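You operate a simulated robot arm through the tools that you are given. There is no shell and no other tool.

Carry out the task below with a simulated robot arm. There is one attempt and no reset: what you move stays moved.

JOB
File dividers 1 and 2 in the open grey binder and lock it.
Fine: 1 lies on top of 2, the white bar over both.

Only the result counts: the job must be done as asked and must still hold three seconds after the hand-in. Knocking over, shifting, dropping, spilling or breaking anything else fails it.

ROBOT AND FRAMES
A 7-joint arm with a two-finger gripper, fixed in place. Base frame: the origin is on the floor under the middle of its stand, x ahead of it, y to its left, z up. Lengths are in m, angles in degrees, forces in N, time in s.
With the tool pointing down near the work surface it reaches from about 0.32 to 0.72 m from the base axis. Its first joint turns from -66.0 to 66.0 degrees. Payload 2.45 kg.
The TCP is the grasp point between the finger pads, 0.026 m short of the fingertips. In the tool frame z runs along the fingers and y along their closing line. The gripper opens to 0.096 m; its body begins 0.069 m behind the TCP.
Orientation is that of the tool frame in the base frame, as a unit quaternion [w, x, y, z]. With the fingers straight down and closing along the base's y, the tool's x points along the base's -x, its y along +y and its z along -z.

CONTROLS
- The arm moves only by the tool jog_arm. Its argument "plan" is a list of rows, each a list of 6 numbers: the shift along the base's x, y, z in m, then the turn, a rotation vector about the base's x, y, z in degrees. In form: [[dx, dy, dz, wx, wy, wz], ...]. A call has 1 to 20 rows; each row is the pose to reach, as a shift and turn from the pose commanded when the call began. "fingers" is the finger opening in m, from 0 to 0.096, set as the call begins (left out, the last holds). Each row takes 0.2 s and may step no farther than 0.05 m and 8.6 degrees from the row before; otherwise, or with a gripper value out of range, the whole call is refused. Where a pose cannot be reached the arm comes as near as it can. A force on the tool above 40 N (or 10 N above the force at the start of the call, whichever is more), or a blocked arm, ends the call early, and 0.2 s more pass. The fingers move at their own pace (about 0.05 m/s each) and stop on an object; they squeeze with about 28 N. The grip force told is the motor's: it shows also when the fingers shut on nothing. Time passes only in rows, and 0.2 s behind the last, so rows that repeat a pose let the fingers close. It gives the time, the measured TCP pose, the force on the tool (base axes), the opening and the grip force at its end, in the units of the frame above (readings bear some noise), with the torque about the TCP (base axes, N m) and any sound that the robot's microphone picked up.
- Cameras (640 x 400 px; columns grow to the right, rows downward): "scene" is fixed at [0.17, -0.3905, 1.4277]; the picture's right is [0.78, -0.62, 0.00], its down [-0.37, -0.47, -0.80] and it looks along [0.50, 0.63, -0.60] (base axes); focal length 325 px, centre (320, 200). "wrist" rides on the gripper at [0.082, 0.003, -0.098] in the tool frame; the picture's right is [-0.04, 1.00, 0.00], its down [-0.73, -0.03, -0.68] and it looks along [-0.68, -0.03, 0.73] (tool axes); focal length 256 px, centre (320, 200).
- capture(camera): a new picture of that camera. No time passes.
- pixel_to_xyz(camera, pixels): for up to 12 pixels [column, row] of the newest picture of that camera ("zoom" is the newest enlarged one), the place [x, y, z] in the base frame of the surface seen there, good to about 0.003 m, but the place of the scene camera against the robot may be out by one fixed shift of up to 0.012 m in any direction. No time passes.
- inspect(camera, box): a new picture of the part [left, top, right, bottom] of that camera's present view, enlarged. No time passes.
- finish_job(): hands the job in; it is judged then, once.

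Unless the task says otherwise, let go and move clear before handing in.

The tools are called after ">>>" by a JSON object that holds its "fn" and its "kwargs". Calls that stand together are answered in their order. jog_arm: Moves the arm, as the interface text tells. Its arguments: {"type":"object","properties":{"plan":{"type":"array"},"fingers":{"type":"number"}},"required":["plan"]} The other tools are called the same way: capture (camera) takes a picture; pixel_to_xyz (camera, pixels) gives the place of the surface under pixels of a picture; inspect (camera, box) takes an enlarged picture of a part of a camera's view; finish_job () hands the job in.

At the start:

```text
clock: 0.0
position: [0.4128, 0.089, 1.1005]
tcp_rot: [-0.001, 0.001, 1.0, 0.0]
wrist_force: [0.6, 0.0, -0.4]
wrist_torque: [0.0, -0.01, -0.02]
grip_width: 0.0961
finger_force: 0.0
```

scene: 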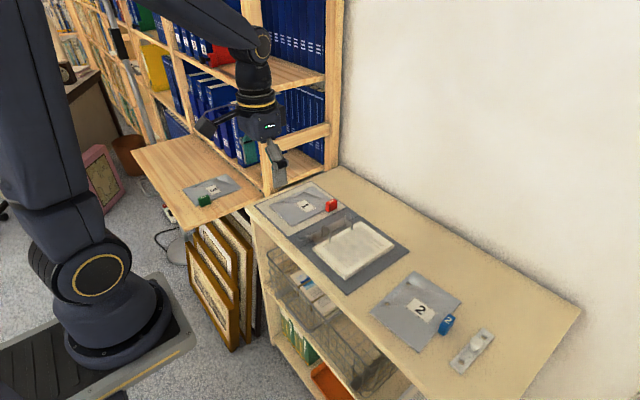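
wrist: 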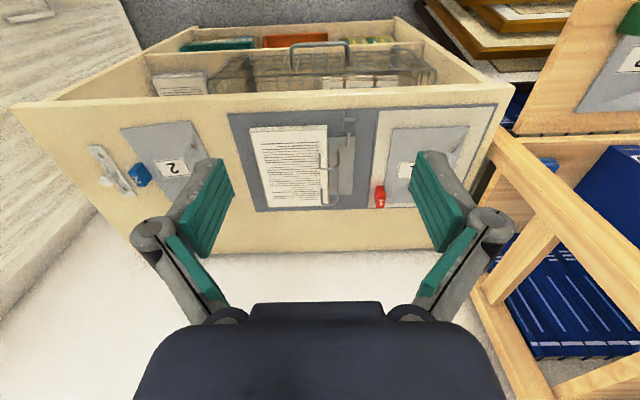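

The scene picture shows divider 1 near (305,205), the open binder with a paper stack at (350,248), divider 2 near (420,308), and a white bar at (472,350). I'll take enlarged views before moving anything.

>>> {"fn": "inspect", "kwargs": {"camera": "scene", "box": [240, 160, 420, 300]}}

>>> {"fn": "inspect", "kwargs": {"camera": "scene", "box": [350, 250, 530, 390]}}

>>> {"fn": "inspect", "kwargs": {"camera": "wrist", "box": [210, 90, 510, 230]}}

>>> {"fn": "inspect", "kwargs": {"camera": "wrist", "box": [70, 100, 240, 230]}}

```text
2.86 times, centred on (330, 230) of scene
```

zoom: 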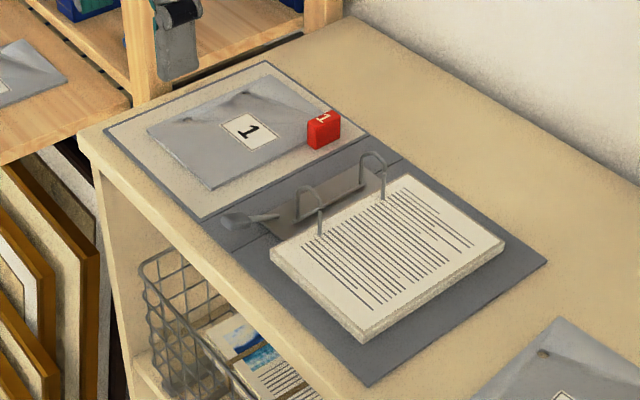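

```text
2.86 times, centred on (440, 320) of scene
```

zoom: 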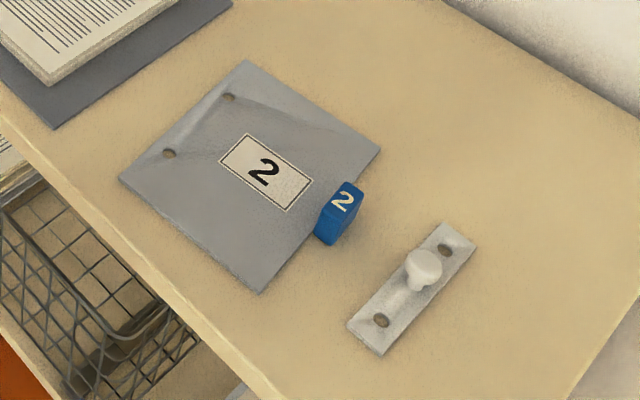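

```text
2.13 times, centred on (360, 160) of wrist
```

zoom: 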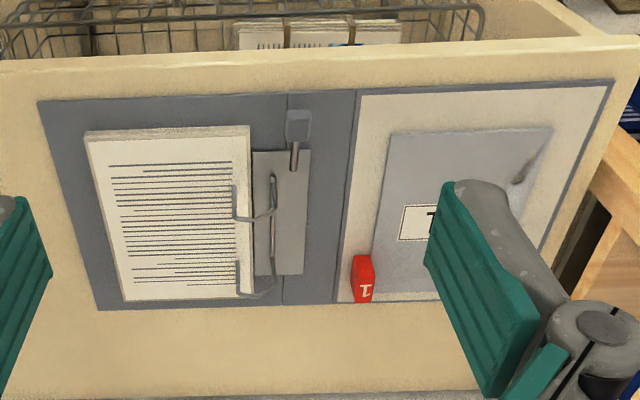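

```text
3.08 times, centred on (155, 165) of wrist
```

zoom: 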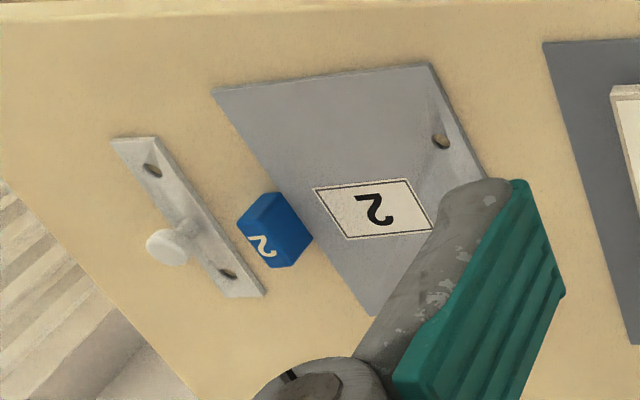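

The zooms show two arches through the paper with a lever handle at about (248,218) in the first zoom, holes on the +y side of both dividers, and a bar with a knob and two holes. I'll magnify the mechanism and measure the main points.

>>> {"fn": "inspect", "kwargs": {"camera": "wrist", "box": [300, 100, 396, 220]}}

>>> {"fn": "inspect", "kwargs": {"camera": "scene", "box": [295, 195, 375, 245]}}

>>> {"fn": "pixel_to_xyz", "kwargs": {"camera": "wrist", "pixels": [[280, 160], [345, 165], [349, 120], [400, 195], [380, 195], [430, 150], [170, 165], [180, 180], [140, 175], [120, 180], [96, 148], [60, 110]]}}

>>> {"fn": "pixel_to_xyz", "kwargs": {"camera": "scene", "pixels": [[350, 250], [332, 201], [305, 205], [447, 320], [420, 310], [472, 350], [478, 340], [310, 237], [260, 205], [580, 315], [340, 168], [500, 300]]}}

```text
3.33 times, centred on (348, 160) of wrist
```

zoom: 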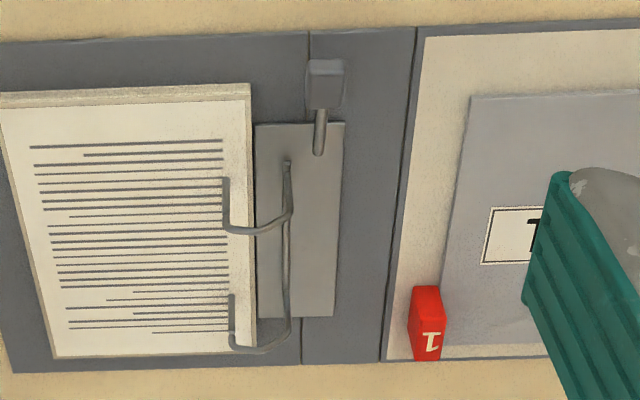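

```text
8.00 times, centred on (335, 220) of scene
```

zoom: 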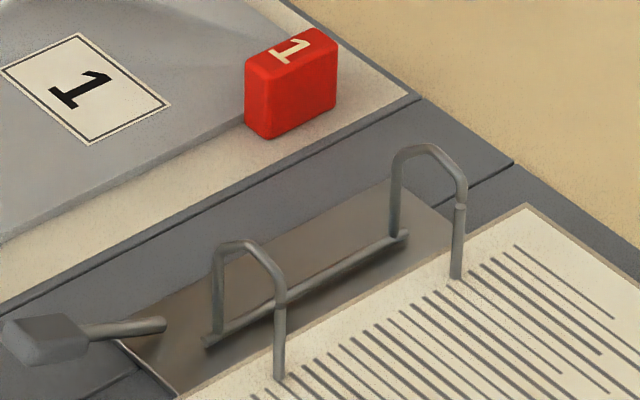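

```text
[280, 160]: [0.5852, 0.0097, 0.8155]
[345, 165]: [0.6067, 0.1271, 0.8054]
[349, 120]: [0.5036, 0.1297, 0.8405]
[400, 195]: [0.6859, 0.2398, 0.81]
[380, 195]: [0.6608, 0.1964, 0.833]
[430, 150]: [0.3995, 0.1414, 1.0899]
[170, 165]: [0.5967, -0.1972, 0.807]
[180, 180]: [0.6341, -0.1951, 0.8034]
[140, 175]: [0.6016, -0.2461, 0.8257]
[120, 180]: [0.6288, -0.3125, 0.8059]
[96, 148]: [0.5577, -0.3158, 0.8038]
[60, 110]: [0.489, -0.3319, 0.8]
```

```text
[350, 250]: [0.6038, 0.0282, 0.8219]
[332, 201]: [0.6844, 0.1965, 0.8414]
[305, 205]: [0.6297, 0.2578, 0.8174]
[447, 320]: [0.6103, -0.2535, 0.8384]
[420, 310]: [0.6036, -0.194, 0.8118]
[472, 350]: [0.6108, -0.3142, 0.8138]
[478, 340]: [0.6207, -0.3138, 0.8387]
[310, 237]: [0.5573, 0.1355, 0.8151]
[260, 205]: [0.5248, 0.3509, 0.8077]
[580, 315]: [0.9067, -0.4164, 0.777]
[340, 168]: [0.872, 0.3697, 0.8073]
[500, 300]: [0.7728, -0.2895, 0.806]
```

The 8x zoom shows the arches meeting the posts at (460,205) and (280,290), so the rings look closed and the lever probably has to be opened first. I'll bring the wrist camera nearer the mechanism.

>>> {"fn": "jog_arm", "kwargs": {"plan": [[0.0, 0.02, -0.03, 0, 0, 0], [0.0, 0.04, -0.06, 0, 0, 0], [0.0, 0.04, -0.1, 0, 0, 0], [0.0, 0.04, -0.1, 0, 0, 0]], "fingers": 0.096}}

>>> {"fn": "capture", "kwargs": {"camera": "wrist"}}

```text
clock: 1.0
position: [0.4136, 0.1295, 1.0003]
tcp_rot: [0.0, 0.0, 1.0, 0.0]
wrist_force: [-0.4, 0.3, 0.3]
wrist_torque: [0.01, -0.03, -0.02]
grip_width: 0.0964
finger_force: 0.1
```

```text
taken
```

wrist: 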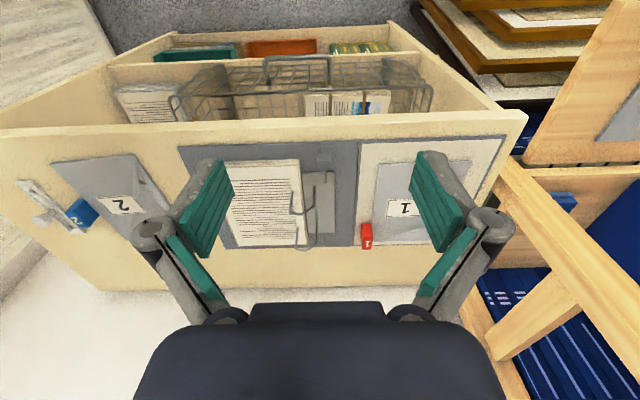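

The rings sit at (300,205) and (310,235) in this wrist view. I'll enlarge the mechanism and the tabs.

>>> {"fn": "inspect", "kwargs": {"camera": "wrist", "box": [270, 140, 366, 255]}}

>>> {"fn": "inspect", "kwargs": {"camera": "wrist", "box": [345, 150, 505, 260]}}

>>> {"fn": "inspect", "kwargs": {"camera": "wrist", "box": [0, 140, 180, 260]}}

>>> {"fn": "inspect", "kwargs": {"camera": "scene", "box": [285, 200, 385, 260]}}

```text
3.48 times, centred on (318, 198) of wrist
```

zoom: 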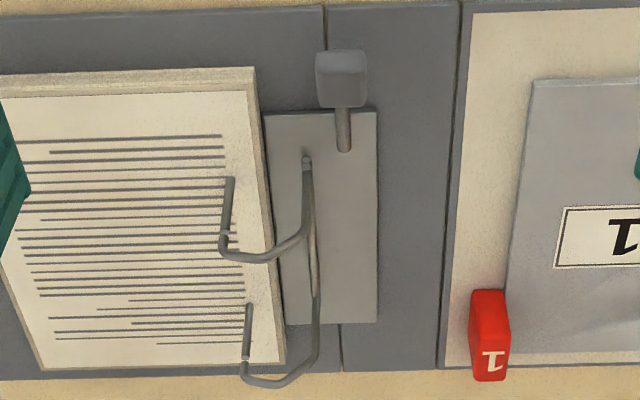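

```text
3.64 times, centred on (425, 205) of wrist
```

zoom: 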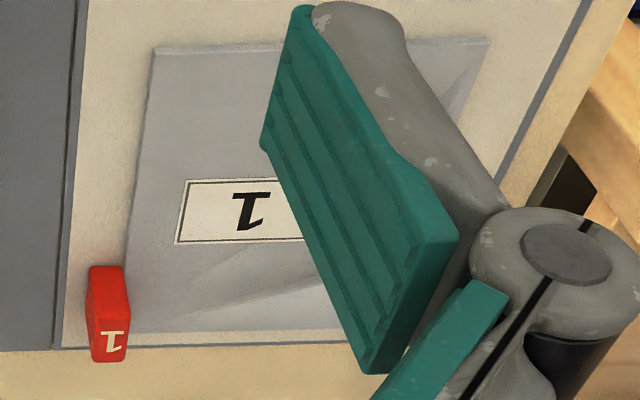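

```text
3.33 times, centred on (90, 200) of wrist
```

zoom: 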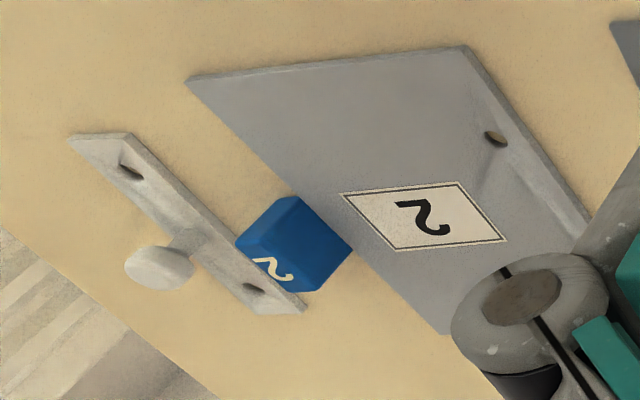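

```text
6.40 times, centred on (335, 230) of scene
```

zoom: 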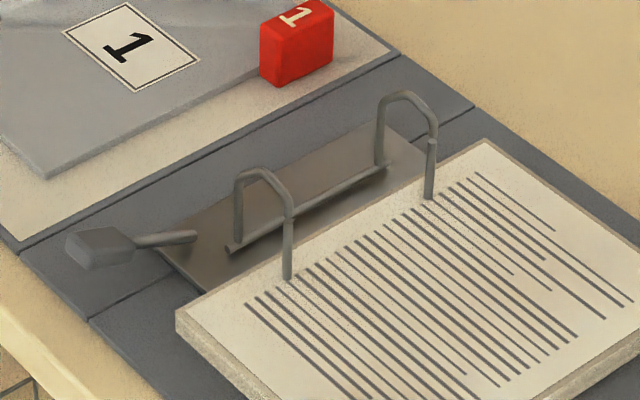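

The lever rod runs from (195,236) to the paddle at (100,247) in the last zoom. I'll measure the lever, rings, posts and tabs on both cameras.

>>> {"fn": "pixel_to_xyz", "kwargs": {"camera": "zoom", "pixels": [[100, 240], [72, 240], [130, 240], [165, 239], [192, 236], [287, 275], [288, 215], [240, 175], [429, 195], [432, 140], [382, 105], [170, 260]]}}

>>> {"fn": "pixel_to_xyz", "kwargs": {"camera": "wrist", "pixels": [[321, 160], [321, 170], [315, 163], [328, 163], [321, 178], [303, 209], [336, 208], [336, 205], [307, 247], [319, 180], [366, 241], [300, 190]]}}

```text
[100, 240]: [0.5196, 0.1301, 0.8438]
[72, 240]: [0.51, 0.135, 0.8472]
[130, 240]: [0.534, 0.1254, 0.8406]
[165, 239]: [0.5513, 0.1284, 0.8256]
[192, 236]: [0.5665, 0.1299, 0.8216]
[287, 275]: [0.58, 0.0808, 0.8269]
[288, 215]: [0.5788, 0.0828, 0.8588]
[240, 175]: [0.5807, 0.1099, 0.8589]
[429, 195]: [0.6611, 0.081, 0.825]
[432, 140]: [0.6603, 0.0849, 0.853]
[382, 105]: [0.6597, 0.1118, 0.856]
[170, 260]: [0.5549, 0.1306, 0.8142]
```

```text
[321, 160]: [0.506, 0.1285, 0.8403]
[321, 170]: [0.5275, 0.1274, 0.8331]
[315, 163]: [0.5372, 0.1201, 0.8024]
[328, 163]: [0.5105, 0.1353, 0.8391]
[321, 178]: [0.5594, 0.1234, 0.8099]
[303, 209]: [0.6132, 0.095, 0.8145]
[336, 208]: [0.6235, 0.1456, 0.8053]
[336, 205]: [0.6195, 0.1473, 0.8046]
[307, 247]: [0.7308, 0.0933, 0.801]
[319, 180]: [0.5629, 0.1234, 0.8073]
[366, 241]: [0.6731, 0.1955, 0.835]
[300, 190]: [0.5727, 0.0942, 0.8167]
```

The scene camera reads the table about 6 mm higher than the wrist camera, and the posts are about 81 mm apart. I'll lower the wrist camera toward the lever, staying well above it.

>>> {"fn": "jog_arm", "kwargs": {"plan": [[0.0, 0.0, -0.035, 0, 0, 0], [0.0, 0.0, -0.07, 0, 0, 0], [0.0, 0.0, -0.07, 0, 0, 0]]}}

>>> {"fn": "capture", "kwargs": {"camera": "wrist"}}

>>> {"fn": "inspect", "kwargs": {"camera": "wrist", "box": [240, 150, 400, 270]}}

```text
clock: 1.8
position: [0.4136, 0.1285, 0.9307]
tcp_rot: [0.0, 0.0, 1.0, -0.001]
wrist_force: [-0.2, 1.4, -0.3]
wrist_torque: [0.0, 0.02, 0.01]
grip_width: 0.096
finger_force: 0.0
```

```text
taken
```

wrist: 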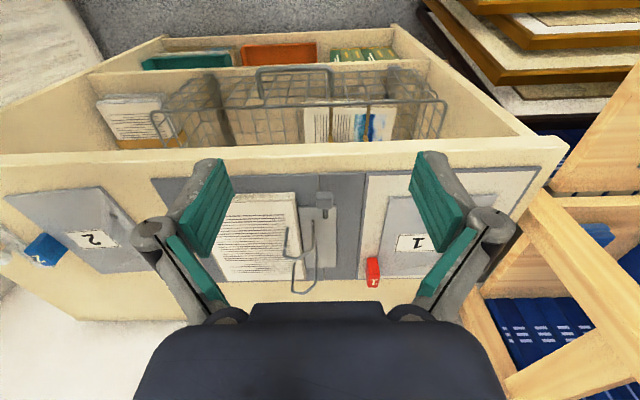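

```text
3.33 times, centred on (320, 210) of wrist
```

zoom: 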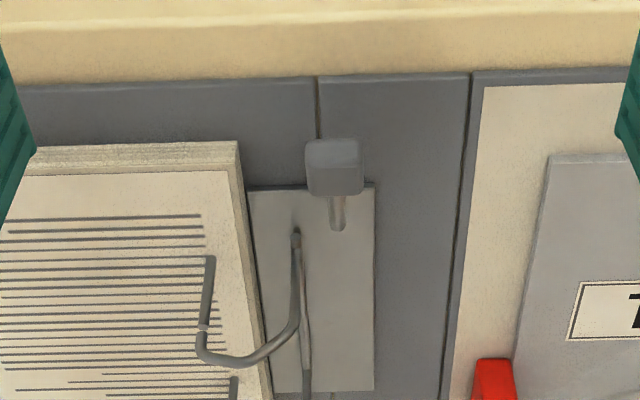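

The paddle spans roughly (307,140)–(364,195) in this zoom, with the rod down to (338,228). I'll measure these and the near ring.

>>> {"fn": "pixel_to_xyz", "kwargs": {"camera": "zoom", "pixels": [[310, 146], [357, 146], [312, 188], [360, 186], [335, 166], [338, 205], [338, 226], [203, 327], [209, 262], [297, 240], [250, 358], [310, 200]]}}

>>> {"fn": "pixel_to_xyz", "kwargs": {"camera": "wrist", "pixels": [[313, 222], [330, 222], [300, 290], [290, 240], [297, 205], [230, 250], [345, 250], [365, 180], [372, 262], [372, 270], [366, 280], [379, 280]]}}

>>> {"fn": "inspect", "kwargs": {"camera": "scene", "box": [285, 220, 335, 252]}}

```text
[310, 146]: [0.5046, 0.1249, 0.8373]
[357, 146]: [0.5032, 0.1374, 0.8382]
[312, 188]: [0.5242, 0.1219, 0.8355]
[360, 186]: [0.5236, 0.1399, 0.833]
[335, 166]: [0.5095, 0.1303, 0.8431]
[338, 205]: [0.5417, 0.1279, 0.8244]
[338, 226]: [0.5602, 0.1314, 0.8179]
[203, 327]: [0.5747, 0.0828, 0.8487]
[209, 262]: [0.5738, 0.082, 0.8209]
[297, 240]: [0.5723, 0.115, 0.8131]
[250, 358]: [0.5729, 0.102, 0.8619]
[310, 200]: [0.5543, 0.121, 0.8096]
```

```text
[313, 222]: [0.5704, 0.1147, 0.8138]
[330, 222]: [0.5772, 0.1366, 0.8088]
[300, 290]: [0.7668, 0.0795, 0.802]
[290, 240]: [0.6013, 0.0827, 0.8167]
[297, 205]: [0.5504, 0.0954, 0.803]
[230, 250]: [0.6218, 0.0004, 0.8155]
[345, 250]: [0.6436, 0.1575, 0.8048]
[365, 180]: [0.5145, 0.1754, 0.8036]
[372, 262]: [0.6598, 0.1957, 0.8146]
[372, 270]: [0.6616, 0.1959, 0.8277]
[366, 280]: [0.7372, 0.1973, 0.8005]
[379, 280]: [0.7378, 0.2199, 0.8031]
```

```text
12.50 times, centred on (310, 236) of scene
```

zoom: 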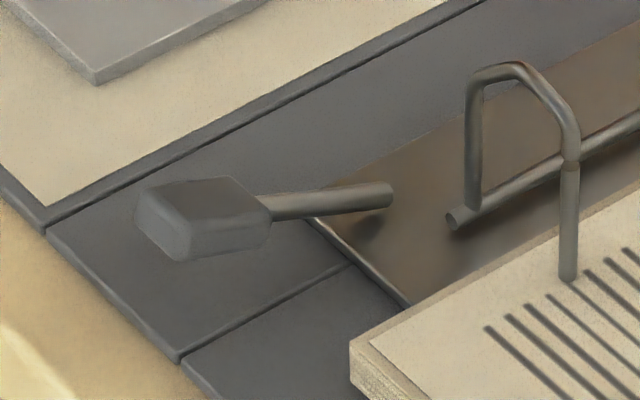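

The paddle is about 18 mm wide at x 0.504–0.524, y 0.122–0.140, top z about 0.843, and the rod base is near (0.565, 0.130, 0.817). I'll bring half-open fingers down around the paddle's outer end.

>>> {"fn": "jog_arm", "kwargs": {"plan": [[0.045, 0.001, 0.0, 0, 0, 0], [0.094, 0.002, 0.0, 0, 0, 0], [0.096, 0.002, -0.03, 0, 0, 0], [0.096, 0.002, -0.06, 0, 0, 0], [0.096, 0.002, -0.06, 0, 0, 0]], "fingers": 0.045}}

>>> {"fn": "capture", "kwargs": {"camera": "wrist"}}

>>> {"fn": "inspect", "kwargs": {"camera": "scene", "box": [240, 160, 400, 260]}}

```text
clock: 3.0
position: [0.5096, 0.1312, 0.8703]
tcp_rot: [0.0, 0.0, 1.0, 0.0]
wrist_force: [0.0, 0.2, 0.8]
wrist_torque: [0.0, -0.04, 0.03]
grip_width: 0.0448
finger_force: 0.1
```

```text
taken
```

wrist: 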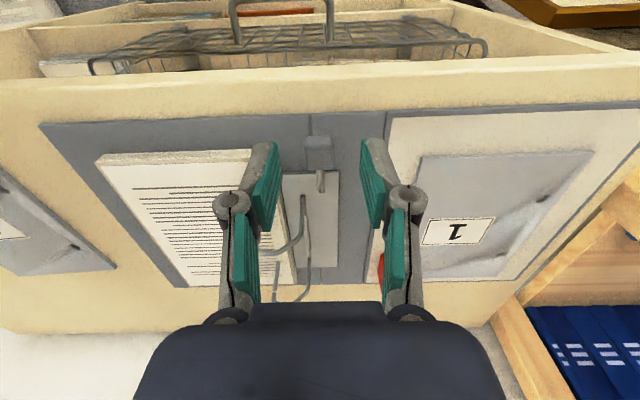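

```text
4.00 times, centred on (320, 210) of scene
```

zoom: 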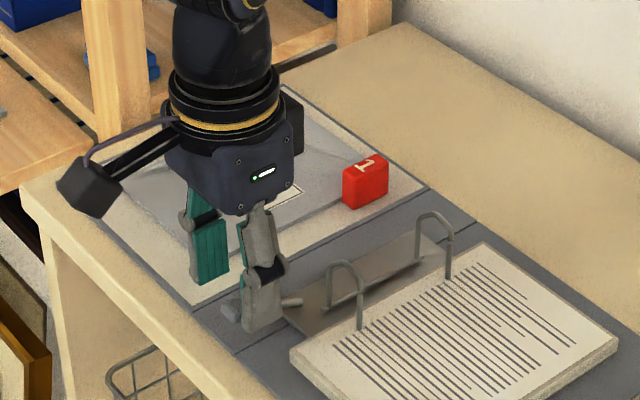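

The paddle at (319,150) in the wrist view sits centred between the pads. I'll lower about 22 mm and close on it.

>>> {"fn": "jog_arm", "kwargs": {"plan": [[0.0, 0.0, -0.012, 0, 0, 0], [0.0, 0.0, -0.022, 0, 0, 0], [0.0, 0.0, -0.022, 0, 0, 0]]}}

>>> {"fn": "jog_arm", "kwargs": {"plan": [[0, 0, 0, 0, 0, 0], [0, 0, 0, 0, 0, 0], [0, 0, 0, 0, 0, 0]], "fingers": 0.0}}

>>> {"fn": "inspect", "kwargs": {"camera": "scene", "box": [270, 190, 370, 260]}}

```text
clock: 3.8
position: [0.5096, 0.1306, 0.8495]
tcp_rot: [-0.001, 0.0, 1.0, 0.0]
wrist_force: [0.2, 0.0, 0.1]
wrist_torque: [-0.02, 0.0, -0.03]
grip_width: 0.045
finger_force: 0.1
```

```text
clock: 4.6
position: [0.5097, 0.1313, 0.8485]
tcp_rot: [0.0, 0.001, 1.0, 0.001]
wrist_force: [-0.3, -3.7, -0.6]
wrist_torque: [-0.07, -0.02, -0.08]
grip_width: 0.0176
finger_force: 27.6
```

```text
5.71 times, centred on (320, 225) of scene
```

zoom: 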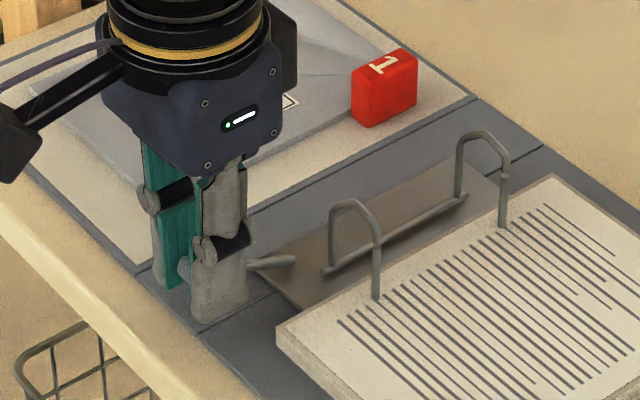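

The fingers hold the paddle at 17.6 mm. I'll lift it a small way along an arc about the rod base and watch the force and the rings.

>>> {"fn": "jog_arm", "kwargs": {"plan": [[0.0012, 0, 0.003, 0, 0, 0], [0.0028, 0, 0.006, 0, 0, 0], [0.0045, 0, 0.0091, 0, 0, 0], [0.0045, 0, 0.0091, 0, 0, 0]]}}

>>> {"fn": "inspect", "kwargs": {"camera": "scene", "box": [270, 190, 370, 260]}}

```text
clock: 5.6
position: [0.5138, 0.1314, 0.8567]
tcp_rot: [0.0, 0.0, 1.0, 0.0]
wrist_force: [-0.5, 0.1, -6.6]
wrist_torque: [0.08, 0.77, 0.0]
grip_width: 0.0171
finger_force: 27.3
```

```text
5.71 times, centred on (320, 225) of scene
```

zoom: 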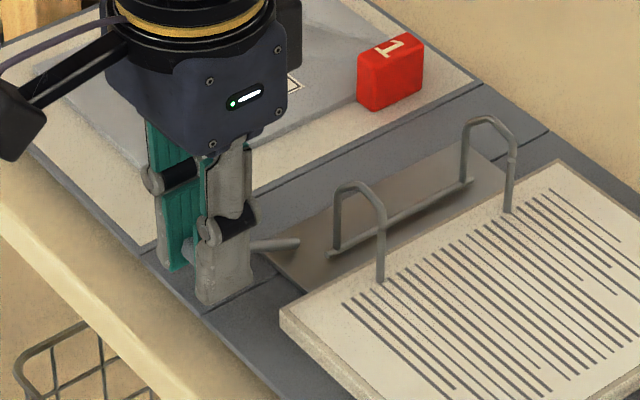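

The lift met -6.6 N with 0.77 N·m of torque, and the picture looks slightly shifted from the last one. I'll check whether the binder moved before continuing.

>>> {"fn": "capture", "kwargs": {"camera": "scene"}}

>>> {"fn": "inspect", "kwargs": {"camera": "scene", "box": [240, 160, 420, 300]}}

```text
taken
```

scene: 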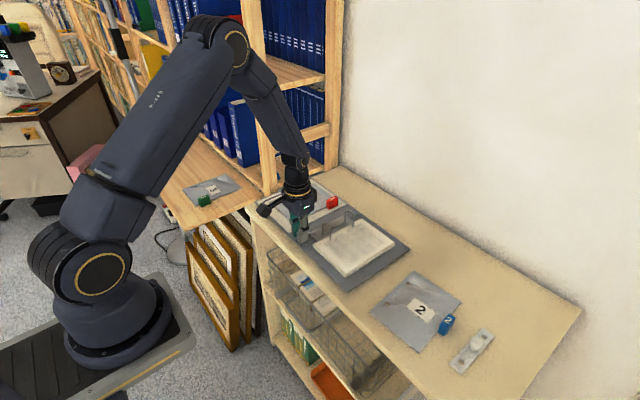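

```text
2.86 times, centred on (330, 230) of scene
```

zoom: 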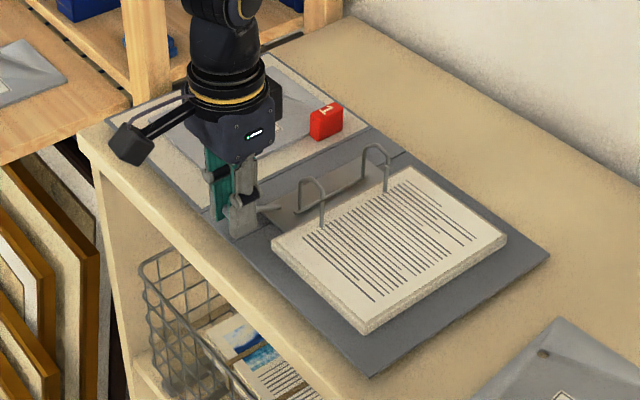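

The binder's near corner rose (372,387→377 in the zoom): my vertical grip kept the lever from turning, so the whole binder lifted a little. I'll set it back down, open the fingers and check that it sits as before.

>>> {"fn": "jog_arm", "kwargs": {"plan": [[-0.0017, 0, -0.0031, 0, 0, 0], [-0.0033, 0, -0.0061, 0, 0, 0], [-0.0045, 0, -0.0091, 0, 0, 0], [-0.0045, 0, -0.0091, 0, 0, 0]]}}

>>> {"fn": "jog_arm", "kwargs": {"plan": [[0, 0, 0, 0, 0, 0], [0, 0, 0, 0, 0, 0], [0, 0, 0, 0, 0, 0]], "fingers": 0.04}}

>>> {"fn": "inspect", "kwargs": {"camera": "scene", "box": [240, 160, 420, 300]}}

```text
clock: 6.6
position: [0.5096, 0.1309, 0.8496]
tcp_rot: [0.001, 0.0, 1.0, 0.001]
wrist_force: [1.6, -0.1, -5.6]
wrist_torque: [0.1, 0.19, 0.0]
grip_width: 0.0173
finger_force: 27.8
```

```text
clock: 7.4
position: [0.5091, 0.1305, 0.8494]
tcp_rot: [0.001, 0.001, 1.0, -0.001]
wrist_force: [-0.4, 0.9, -0.8]
wrist_torque: [0.01, 0.01, 0.02]
grip_width: 0.04
finger_force: 0.1
```

```text
2.86 times, centred on (330, 230) of scene
```

zoom: 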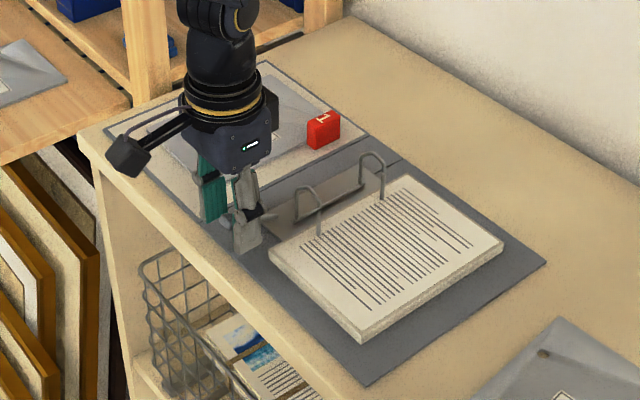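

The binder is back in place (right corner at (546,262) as at the start). I'll regrip the paddle with the fingers tilted forward 32° so I can turn the tool together with the lever.

>>> {"fn": "jog_arm", "kwargs": {"plan": [[0, -0.0005, 0.04, 0, 0, 0], [-0.008, -0.001, 0.045, 0, -8, 0], [-0.016, -0.001, 0.045, 0, -16, 0], [-0.024, -0.001, 0.045, 0, -24, 0], [-0.031, -0.001, 0.045, 0, -32, 0], [-0.031, -0.001, 0.045, 0, -32, 0]], "fingers": 0.04}}

>>> {"fn": "inspect", "kwargs": {"camera": "scene", "box": [240, 160, 400, 260]}}

>>> {"fn": "capture", "kwargs": {"camera": "wrist"}}

```text
clock: 8.8
position: [0.4778, 0.1292, 0.8949]
tcp_rot: [0.277, -0.001, 0.961, 0.001]
wrist_force: [0.2, -0.5, -0.5]
wrist_torque: [-0.01, -0.01, 0.0]
grip_width: 0.0398
finger_force: 0.0
```

```text
4.00 times, centred on (320, 210) of scene
```

zoom: 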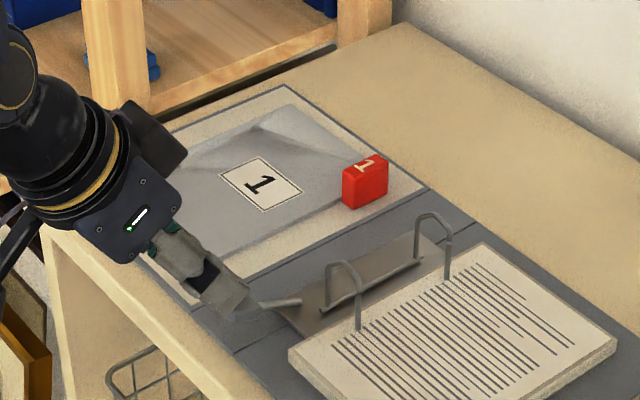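

```text
taken
```

wrist: 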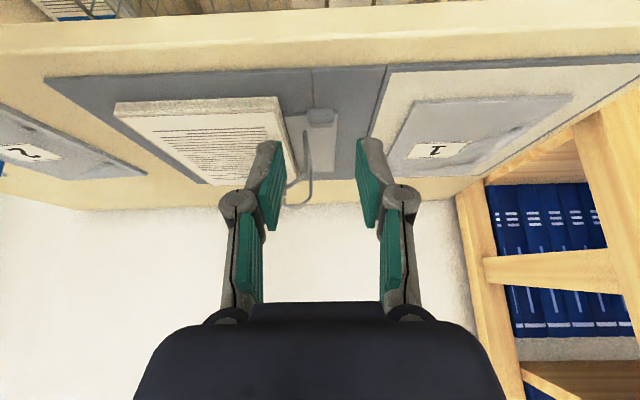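

The tilted fingers line up with the paddle at (320,118) in the wrist view. I'll move in along the tool axis and close.

>>> {"fn": "jog_arm", "kwargs": {"plan": [[0.011, 0, -0.017, 0, 0, 0], [0.022, 0, -0.035, 0, 0, 0], [0.032, 0, -0.051, 0, 0, 0], [0.032, 0, -0.051, 0, 0, 0]]}}

>>> {"fn": "jog_arm", "kwargs": {"plan": [[0, 0, 0, 0, 0, 0], [0, 0, 0, 0, 0, 0], [0, 0, 0, 0, 0, 0]], "fingers": 0.0}}

>>> {"fn": "inspect", "kwargs": {"camera": "scene", "box": [270, 190, 370, 260]}}

```text
clock: 9.8
position: [0.5095, 0.1287, 0.8446]
tcp_rot: [0.276, 0.0, 0.961, 0.0]
wrist_force: [-0.2, -0.1, 0.3]
wrist_torque: [0.01, -0.01, 0.0]
grip_width: 0.0399
finger_force: 0.0
```

```text
clock: 10.6
position: [0.509, 0.1289, 0.8432]
tcp_rot: [0.275, -0.001, 0.961, 0.0]
wrist_force: [-0.1, 2.8, -0.2]
wrist_torque: [0.07, 0.06, 0.1]
grip_width: 0.0174
finger_force: 27.8
```

```text
5.71 times, centred on (320, 225) of scene
```

zoom: 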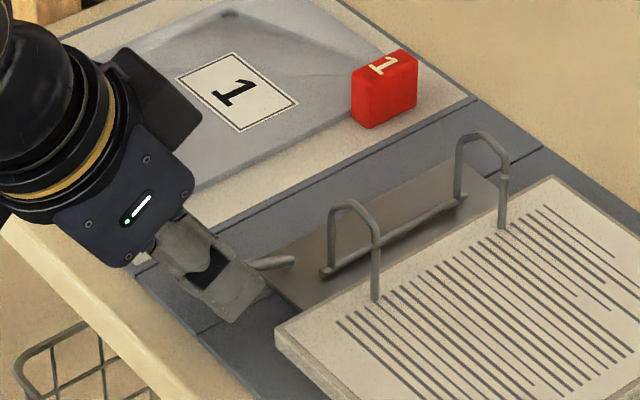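

The paddle is gripped again at 17.4 mm. I'll turn the tool and lever together by 10° about the rod base and check the response.

>>> {"fn": "jog_arm", "kwargs": {"plan": [[0.0013, 0, 0.0022, 0, 2.5, 0], [0.0027, 0, 0.0044, 0, 5, 0], [0.0042, 0, 0.0065, 0, 7.5, 0], [0.0057, 0, 0.0086, 0, 10, 0], [0.0057, 0, 0.0086, 0, 10, 0]]}}

>>> {"fn": "inspect", "kwargs": {"camera": "scene", "box": [270, 190, 370, 260]}}

```text
clock: 11.8
position: [0.5139, 0.129, 0.8519]
tcp_rot: [0.192, 0.0, 0.981, 0.0]
wrist_force: [-0.2, 1.1, 10.1]
wrist_torque: [0.06, -0.51, 0.09]
grip_width: 0.0174
finger_force: 27.7
```

```text
5.71 times, centred on (320, 225) of scene
```

zoom: 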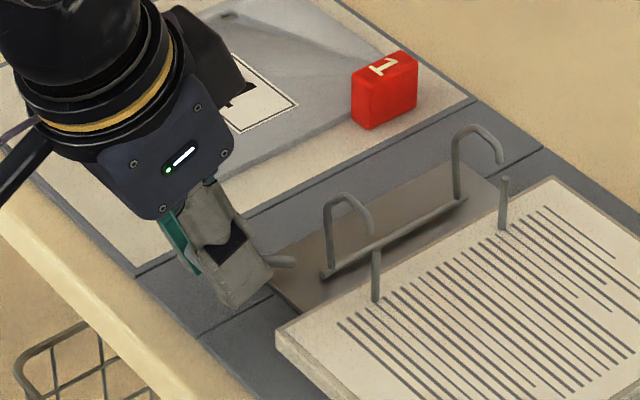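

The rings are opening (the arch ends at (370,225) and (500,155) have left the posts), with a 10 N upward push showing my arc is a little tight. I'll go on with a larger radius.

>>> {"fn": "jog_arm", "kwargs": {"plan": [[0.0016, 0, 0.0038, 0, 2.5, 0], [0.0034, 0, 0.0063, 0, 5, 0], [0.0053, 0, 0.0086, 0, 7.5, 0], [0.0073, 0, 0.0107, 0, 10, 0], [0.0073, 0, 0.0107, 0, 10, 0]]}}

>>> {"fn": "inspect", "kwargs": {"camera": "scene", "box": [270, 190, 370, 260]}}

```text
clock: 13.0
position: [0.5207, 0.1291, 0.8626]
tcp_rot: [0.103, 0.0, 0.995, 0.0]
wrist_force: [-2.2, -0.6, -0.2]
wrist_torque: [0.04, 0.21, -0.13]
grip_width: 0.0175
finger_force: 27.8
```

```text
5.71 times, centred on (320, 225) of scene
```

zoom: 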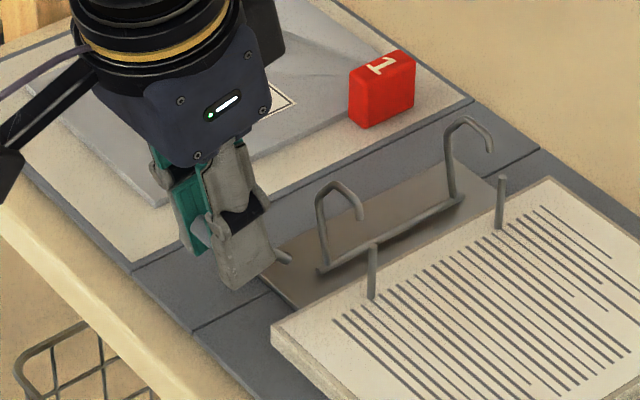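

The arches are now clearly off the posts, and the forces are low. I'll continue another 15°.

>>> {"fn": "jog_arm", "kwargs": {"plan": [[0.0022, 0, 0.0021, 0, 2.5, 0], [0.0044, 0, 0.0041, 0, 5, 0], [0.0067, 0, 0.006, 0, 7.5, 0], [0.009, 0, 0.0078, 0, 10, 0], [0.0115, 0, 0.0095, 0, 12.5, 0], [0.014, 0, 0.011, 0, 15, 0], [0.014, 0, 0.011, 0, 15, 0]]}}

>>> {"fn": "inspect", "kwargs": {"camera": "scene", "box": [270, 190, 370, 260]}}

```text
clock: 14.6
position: [0.5358, 0.1301, 0.8741]
tcp_rot: [-0.026, 0.0, 1.0, 0.0]
wrist_force: [0.3, 0.3, -4.8]
wrist_torque: [0.01, 0.13, -0.01]
grip_width: 0.0175
finger_force: 28.1
```

```text
5.71 times, centred on (320, 225) of scene
```

zoom: 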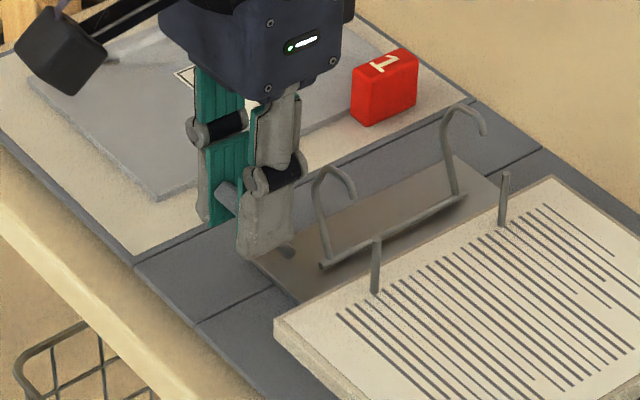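

The lever now stands at roughly 60° and the arches lean well to +y, with a slight 4.8 N downward pull. I'll continue another 15° with a slightly lower arc.

>>> {"fn": "jog_arm", "kwargs": {"plan": [[0.0026, 0, 0.0005, 0, 2.5, 0], [0.0052, 0, 0.0015, 0, 5, 0], [0.008, 0, 0.0025, 0, 7.5, 0], [0.0107, 0, 0.0035, 0, 10, 0], [0.0135, 0, 0.0043, 0, 12.5, 0], [0.0163, 0, 0.005, 0, 15, 0], [0.0163, 0, 0.005, 0, 15, 0]]}}

>>> {"fn": "inspect", "kwargs": {"camera": "scene", "box": [270, 190, 370, 260]}}

```text
clock: 16.2
position: [0.5528, 0.1301, 0.8794]
tcp_rot: [-0.156, 0.0, 0.988, 0.0]
wrist_force: [0.9, 0.3, -4.7]
wrist_torque: [0.08, 0.02, -0.02]
grip_width: 0.0174
finger_force: 27.9
```

```text
5.71 times, centred on (320, 225) of scene
```

zoom: 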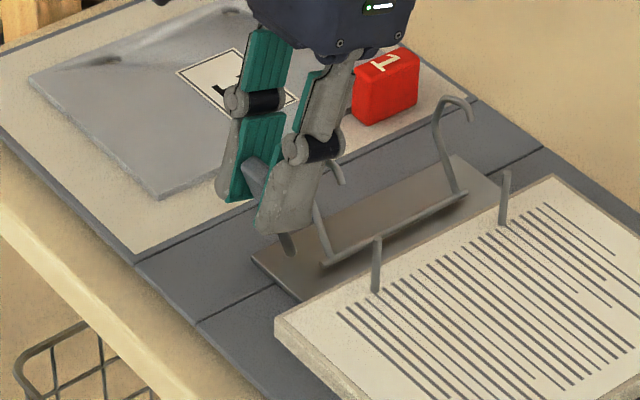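

The arches are now far to +y and the lever is near 78°. I'll turn about 10° more to find the open stop.

>>> {"fn": "jog_arm", "kwargs": {"plan": [[0.0028, 0, -0.0007, 0, 2.5, 0], [0.0056, 0, -0.0005, 0, 5, 0], [0.0085, 0, 0.0, 0, 7.5, 0], [0.0113, 0, 0.0001, 0, 10, 0], [0.0113, 0, 0.0001, 0, 10, 0]]}}

>>> {"fn": "inspect", "kwargs": {"camera": "scene", "box": [270, 190, 370, 260]}}

```text
clock: 17.4
position: [0.5631, 0.1302, 0.8784]
tcp_rot: [-0.241, 0.0, 0.97, 0.0]
wrist_force: [-0.7, 0.0, -4.6]
wrist_torque: [0.0, 0.05, -0.03]
grip_width: 0.0171
finger_force: 28.1
```

```text
5.71 times, centred on (320, 225) of scene
```

zoom: 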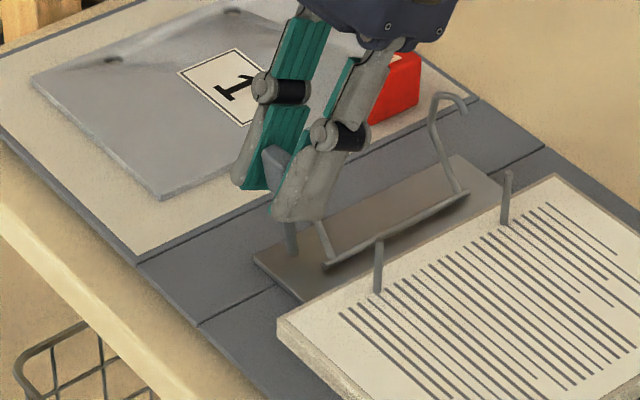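

The lever is about upright now with almost no torque, so it hasn't reached a stop. I'll turn it 10° further.

>>> {"fn": "jog_arm", "kwargs": {"plan": [[0.0028, 0, -0.0007, 0, 2.5, 0], [0.0056, 0, -0.0009, 0, 5, 0], [0.0084, 0, -0.001, 0, 7.5, 0], [0.0112, 0, -0.0012, 0, 10, 0], [0.0112, 0, -0.0012, 0, 10, 0]]}}

>>> {"fn": "inspect", "kwargs": {"camera": "scene", "box": [270, 190, 370, 260]}}

```text
clock: 18.6
position: [0.5741, 0.131, 0.8759]
tcp_rot: [-0.325, 0.001, 0.946, 0.001]
wrist_force: [0.5, -0.3, -3.8]
wrist_torque: [0.09, -0.22, -0.08]
grip_width: 0.0176
finger_force: 27.8
```

```text
5.71 times, centred on (320, 225) of scene
```

zoom: 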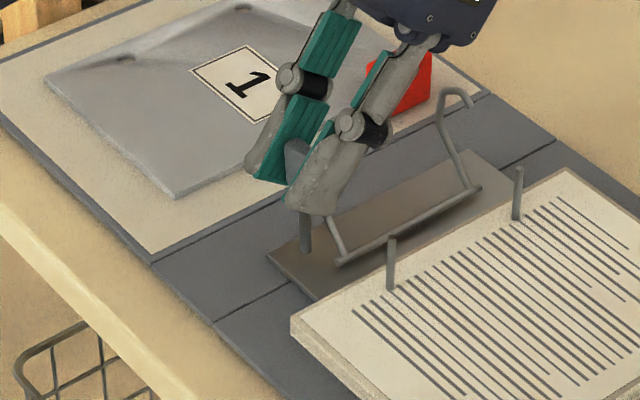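

The whole binder slid about 2 px (+x) in this last step, so the lever is at its open stop. I'll release it and see whether it stays open.

>>> {"fn": "jog_arm", "kwargs": {"plan": [[-0.002, 0, 0.0, 0, 0, 0], [-0.002, 0, 0.0, 0, 0, 0], [-0.002, 0, 0.0, 0, 0, 0]], "fingers": 0.035}}

>>> {"fn": "inspect", "kwargs": {"camera": "scene", "box": [270, 190, 370, 260]}}

```text
clock: 19.4
position: [0.5731, 0.1299, 0.8779]
tcp_rot: [-0.325, 0.0, 0.946, 0.0]
wrist_force: [-0.1, -0.6, 0.2]
wrist_torque: [-0.01, -0.01, 0.01]
grip_width: 0.0349
finger_force: 0.1
```

```text
5.71 times, centred on (320, 225) of scene
```

zoom: 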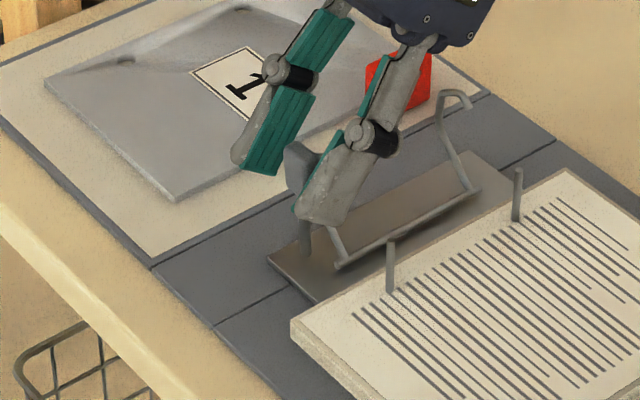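

The lever at (300,190) in the zoom stays up after release. I'll withdraw along the tool axis, rise and return the tool to vertical.

>>> {"fn": "jog_arm", "kwargs": {"plan": [[0.0185, 0, 0.0236, 0, 0, 0], [0.034, 0, 0.05, 0, 0, 0], [0.034, 0, 0.09, 0, -8, 0], [0.02, 0, 0.12, 0, -16, 0], [0.0, 0, 0.13, 0, -24, 0], [-0.035, 0, 0.13, 0, -32, 0], [-0.07, 0, 0.13, 0, -38, 0], [-0.11, 0, 0.13, 0, -38, 0], [-0.15, 0, 0.13, 0, -38, 0], [-0.15, 0, 0.13, 0, -38, 0]]}}

>>> {"fn": "capture", "kwargs": {"camera": "wrist"}}

>>> {"fn": "inspect", "kwargs": {"camera": "scene", "box": [240, 160, 420, 300]}}

```text
clock: 21.6
position: [0.4214, 0.1321, 1.0074]
tcp_rot: [0.0, -0.001, 1.0, 0.0]
wrist_force: [0.0, 1.1, 0.5]
wrist_torque: [0.0, -0.02, 0.0]
grip_width: 0.035
finger_force: 0.0
out of reach, approached as far as the arm can: row 1, 2
```

```text
taken
```

wrist: 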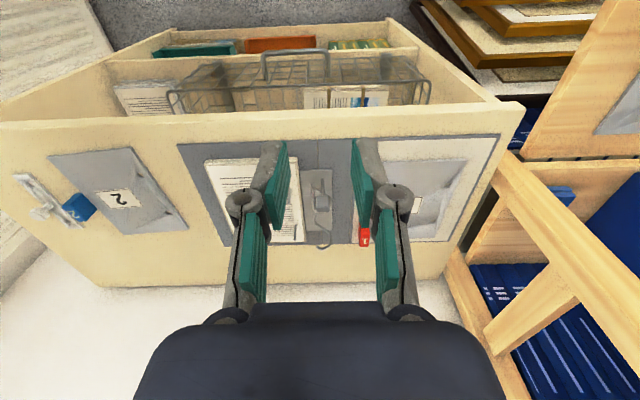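

```text
2.86 times, centred on (330, 230) of scene
```

zoom: 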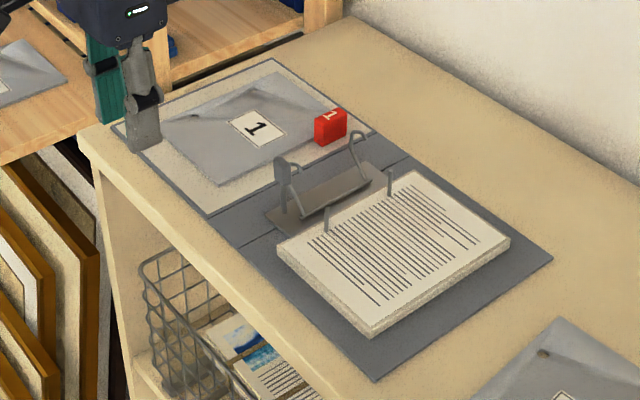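

The binder, with divider 1 on it, now sits about 5 mm further in +x, the lever is up and the posts are bare at (328,215) and (390,180). I'll widen the fingers and move for a clear wrist view to measure the posts.

>>> {"fn": "jog_arm", "kwargs": {"plan": [[0.01, -0.03, -0.01, 0, 0, 0], [0.02, -0.06, -0.03, 0, 0, 0], [0.02, -0.06, -0.03, 0, 0, 0], [0.02, -0.06, -0.03, 0, 0, 0]], "fingers": 0.096}}

>>> {"fn": "capture", "kwargs": {"camera": "wrist"}}

>>> {"fn": "inspect", "kwargs": {"camera": "wrist", "box": [225, 140, 405, 275]}}

```text
clock: 22.6
position: [0.4413, 0.0703, 0.9754]
tcp_rot: [0.0, 0.0, 1.0, 0.0]
wrist_force: [-0.2, 0.3, -0.1]
wrist_torque: [0.0, -0.05, -0.01]
grip_width: 0.0959
finger_force: 0.0
```

```text
taken
```

wrist: 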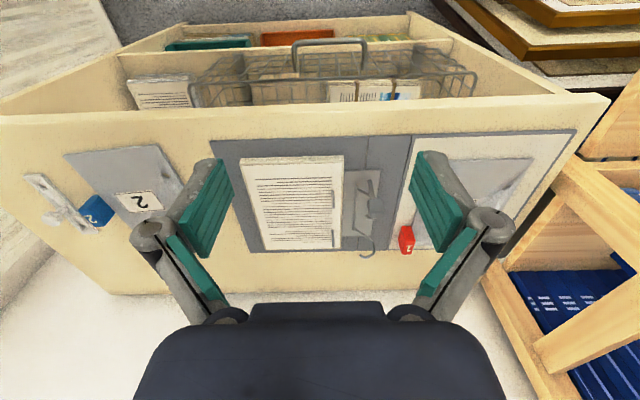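

```text
2.96 times, centred on (315, 208) of wrist
```

zoom: 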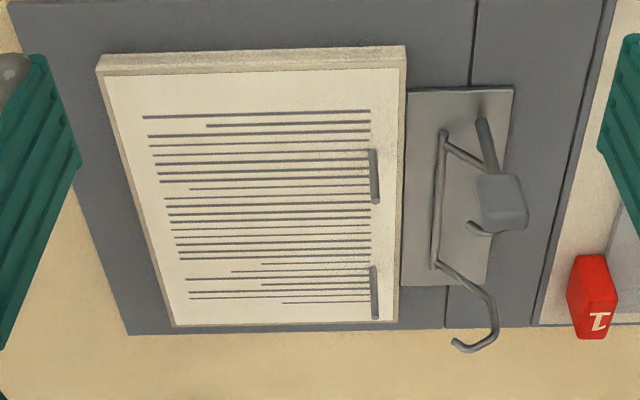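

The posts appear at (373,152)–(376,200) and (373,268)–(376,316) in the zoom, and the arches are folded to +y. I'll measure these and the paper and mechanism.

>>> {"fn": "pixel_to_xyz", "kwargs": {"camera": "zoom", "pixels": [[376, 199], [375, 185], [374, 170], [373, 158], [376, 314], [375, 300], [374, 285], [373, 275], [120, 80], [395, 80], [185, 315], [390, 315]]}}

>>> {"fn": "pixel_to_xyz", "kwargs": {"camera": "zoom", "pixels": [[376, 202], [376, 193], [374, 163], [376, 318], [376, 308], [374, 292], [500, 205], [485, 140], [470, 345], [480, 228], [440, 140], [437, 260]]}}

```text
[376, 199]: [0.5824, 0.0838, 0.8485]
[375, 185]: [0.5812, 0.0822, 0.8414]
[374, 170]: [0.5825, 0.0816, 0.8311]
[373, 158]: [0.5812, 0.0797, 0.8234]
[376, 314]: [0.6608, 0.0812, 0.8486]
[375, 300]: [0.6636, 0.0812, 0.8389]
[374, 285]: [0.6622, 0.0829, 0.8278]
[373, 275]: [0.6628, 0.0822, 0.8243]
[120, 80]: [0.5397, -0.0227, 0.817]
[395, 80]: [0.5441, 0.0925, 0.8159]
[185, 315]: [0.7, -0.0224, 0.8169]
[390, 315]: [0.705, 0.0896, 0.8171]
```

```text
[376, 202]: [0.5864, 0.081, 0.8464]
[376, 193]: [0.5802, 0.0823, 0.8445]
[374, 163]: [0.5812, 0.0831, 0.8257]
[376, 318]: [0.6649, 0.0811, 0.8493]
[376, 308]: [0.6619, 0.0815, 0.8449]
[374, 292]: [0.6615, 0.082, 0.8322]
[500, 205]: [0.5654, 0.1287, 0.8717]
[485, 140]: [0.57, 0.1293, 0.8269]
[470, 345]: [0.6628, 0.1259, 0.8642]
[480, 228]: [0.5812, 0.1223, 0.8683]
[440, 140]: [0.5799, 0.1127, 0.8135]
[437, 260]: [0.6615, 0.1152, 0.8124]
```

The posts come out at about A (0.583, 0.082) and B (0.6635, 0.082), tops at z 0.849, with the paper top at 0.817. I'll move over to divider 2 and measure it.

>>> {"fn": "jog_arm", "kwargs": {"plan": [[0, -0.045, 0, 0, 0, 0], [0, -0.09, 0, 0, 0, 0], [0, -0.135, 0, 0, 0, 0], [0, -0.18, 0, 0, 0, 0], [0, -0.225, 0, 0, 0, 0], [0, -0.27, 0, 0, 0, 0], [0, -0.285, 0, 0, 0, 0], [0, -0.285, 0, 0, 0, 0]]}}

>>> {"fn": "capture", "kwargs": {"camera": "wrist"}}

>>> {"fn": "inspect", "kwargs": {"camera": "wrist", "box": [225, 140, 405, 275]}}

```text
clock: 24.4
position: [0.4443, -0.2156, 0.9783]
tcp_rot: [0.0, 0.0, 1.0, 0.0]
wrist_force: [-1.1, -0.3, -0.5]
wrist_torque: [-0.02, 0.03, -0.01]
grip_width: 0.0959
finger_force: 0.1
```

```text
taken
```

wrist: 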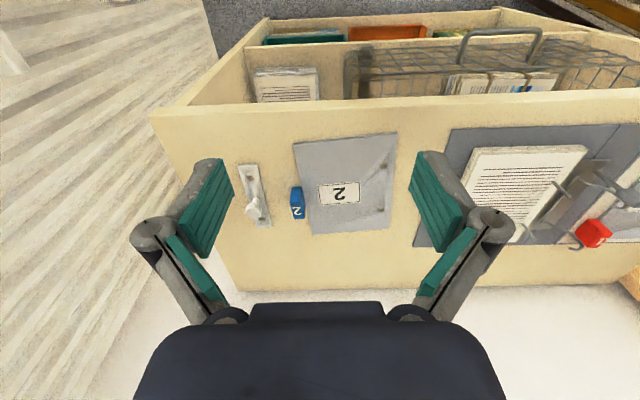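

```text
2.96 times, centred on (315, 208) of wrist
```

zoom: 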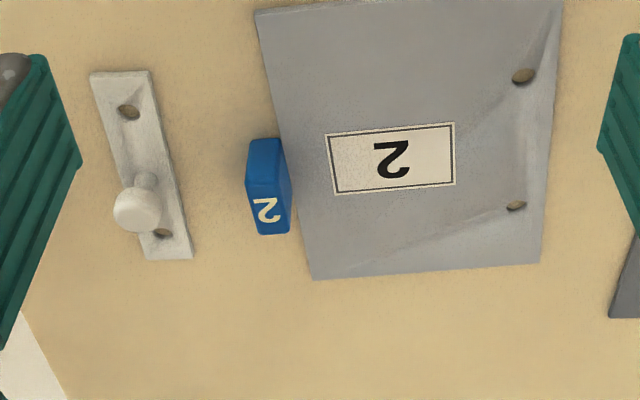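

Divider 2's holes are at (523,76) and (516,204) in the zoom, with the blue tab around (267,187). I'll enlarge further and measure.

>>> {"fn": "inspect", "kwargs": {"camera": "wrist", "box": [282, 125, 410, 240]}}

>>> {"fn": "pixel_to_xyz", "kwargs": {"camera": "wrist", "pixels": [[381, 165], [383, 168], [383, 163], [386, 166], [380, 209], [383, 206], [378, 206], [380, 212], [297, 145], [394, 135], [314, 232], [388, 226]]}}

>>> {"fn": "pixel_to_xyz", "kwargs": {"camera": "wrist", "pixels": [[295, 190], [300, 190], [296, 200], [300, 200], [295, 209], [301, 209], [297, 213], [302, 215], [293, 205], [304, 200], [298, 195], [300, 212]]}}

```text
3.48 times, centred on (346, 182) of wrist
```

zoom: 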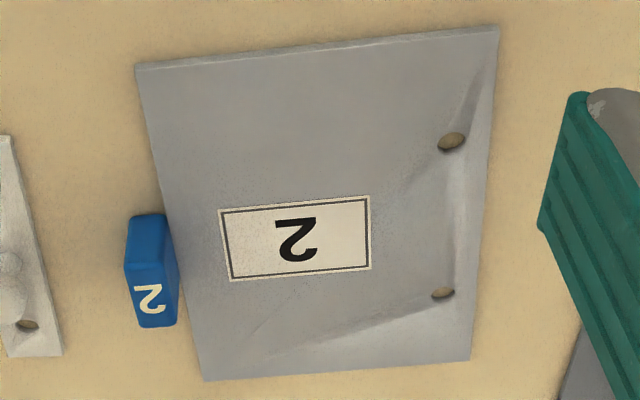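

```text
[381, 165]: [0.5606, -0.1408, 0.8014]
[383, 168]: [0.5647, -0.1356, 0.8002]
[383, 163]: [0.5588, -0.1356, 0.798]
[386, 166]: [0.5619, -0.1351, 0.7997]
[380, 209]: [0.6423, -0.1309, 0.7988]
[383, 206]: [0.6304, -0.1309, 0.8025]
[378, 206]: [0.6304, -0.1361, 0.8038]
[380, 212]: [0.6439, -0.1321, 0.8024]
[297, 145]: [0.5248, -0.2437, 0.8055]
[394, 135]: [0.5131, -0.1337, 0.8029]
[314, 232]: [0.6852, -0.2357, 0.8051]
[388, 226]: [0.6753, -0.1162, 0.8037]
```

```text
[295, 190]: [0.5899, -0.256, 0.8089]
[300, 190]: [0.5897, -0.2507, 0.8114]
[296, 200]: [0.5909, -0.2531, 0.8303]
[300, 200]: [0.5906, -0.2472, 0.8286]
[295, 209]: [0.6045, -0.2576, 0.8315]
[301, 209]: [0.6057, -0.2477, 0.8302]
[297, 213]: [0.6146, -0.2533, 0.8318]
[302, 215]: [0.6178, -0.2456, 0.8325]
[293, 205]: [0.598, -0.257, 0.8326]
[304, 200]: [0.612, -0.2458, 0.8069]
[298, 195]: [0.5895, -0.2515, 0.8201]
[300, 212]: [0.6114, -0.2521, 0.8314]
```

I'll take finer readings in this newest zoom for the holes at (453,140) and (443,293), the sheet corners and the tab.

>>> {"fn": "pixel_to_xyz", "kwargs": {"camera": "zoom", "pixels": [[452, 141], [448, 141], [457, 139], [452, 138], [443, 293], [439, 293], [448, 293], [443, 296], [465, 135], [455, 288], [430, 293], [440, 145]]}}

>>> {"fn": "pixel_to_xyz", "kwargs": {"camera": "zoom", "pixels": [[142, 70], [494, 32], [207, 374], [467, 356], [135, 220], [160, 218], [140, 322], [174, 320], [128, 262], [168, 258], [150, 290], [150, 240]]}}

>>> {"fn": "inspect", "kwargs": {"camera": "scene", "box": [360, 260, 500, 380]}}

```text
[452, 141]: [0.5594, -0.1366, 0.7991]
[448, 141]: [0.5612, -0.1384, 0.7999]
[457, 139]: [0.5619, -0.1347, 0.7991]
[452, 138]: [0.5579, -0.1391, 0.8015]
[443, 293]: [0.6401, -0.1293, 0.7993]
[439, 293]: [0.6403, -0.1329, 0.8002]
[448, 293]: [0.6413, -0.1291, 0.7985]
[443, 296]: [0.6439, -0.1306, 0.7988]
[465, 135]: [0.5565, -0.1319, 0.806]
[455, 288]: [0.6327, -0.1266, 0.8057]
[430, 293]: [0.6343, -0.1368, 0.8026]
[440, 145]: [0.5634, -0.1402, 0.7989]
```

```text
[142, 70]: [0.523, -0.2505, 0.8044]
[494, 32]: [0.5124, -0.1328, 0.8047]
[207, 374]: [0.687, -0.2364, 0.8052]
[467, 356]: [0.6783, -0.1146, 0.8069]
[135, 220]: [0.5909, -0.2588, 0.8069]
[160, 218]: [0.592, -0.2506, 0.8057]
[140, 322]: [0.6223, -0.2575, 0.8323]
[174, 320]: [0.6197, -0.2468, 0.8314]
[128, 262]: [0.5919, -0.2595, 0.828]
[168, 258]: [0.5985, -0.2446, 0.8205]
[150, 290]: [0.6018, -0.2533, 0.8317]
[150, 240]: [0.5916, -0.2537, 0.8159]
```

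```text
3.33 times, centred on (430, 320) of scene
```

zoom: 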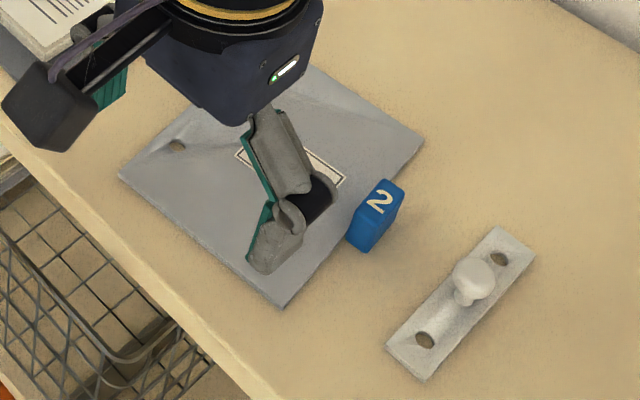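

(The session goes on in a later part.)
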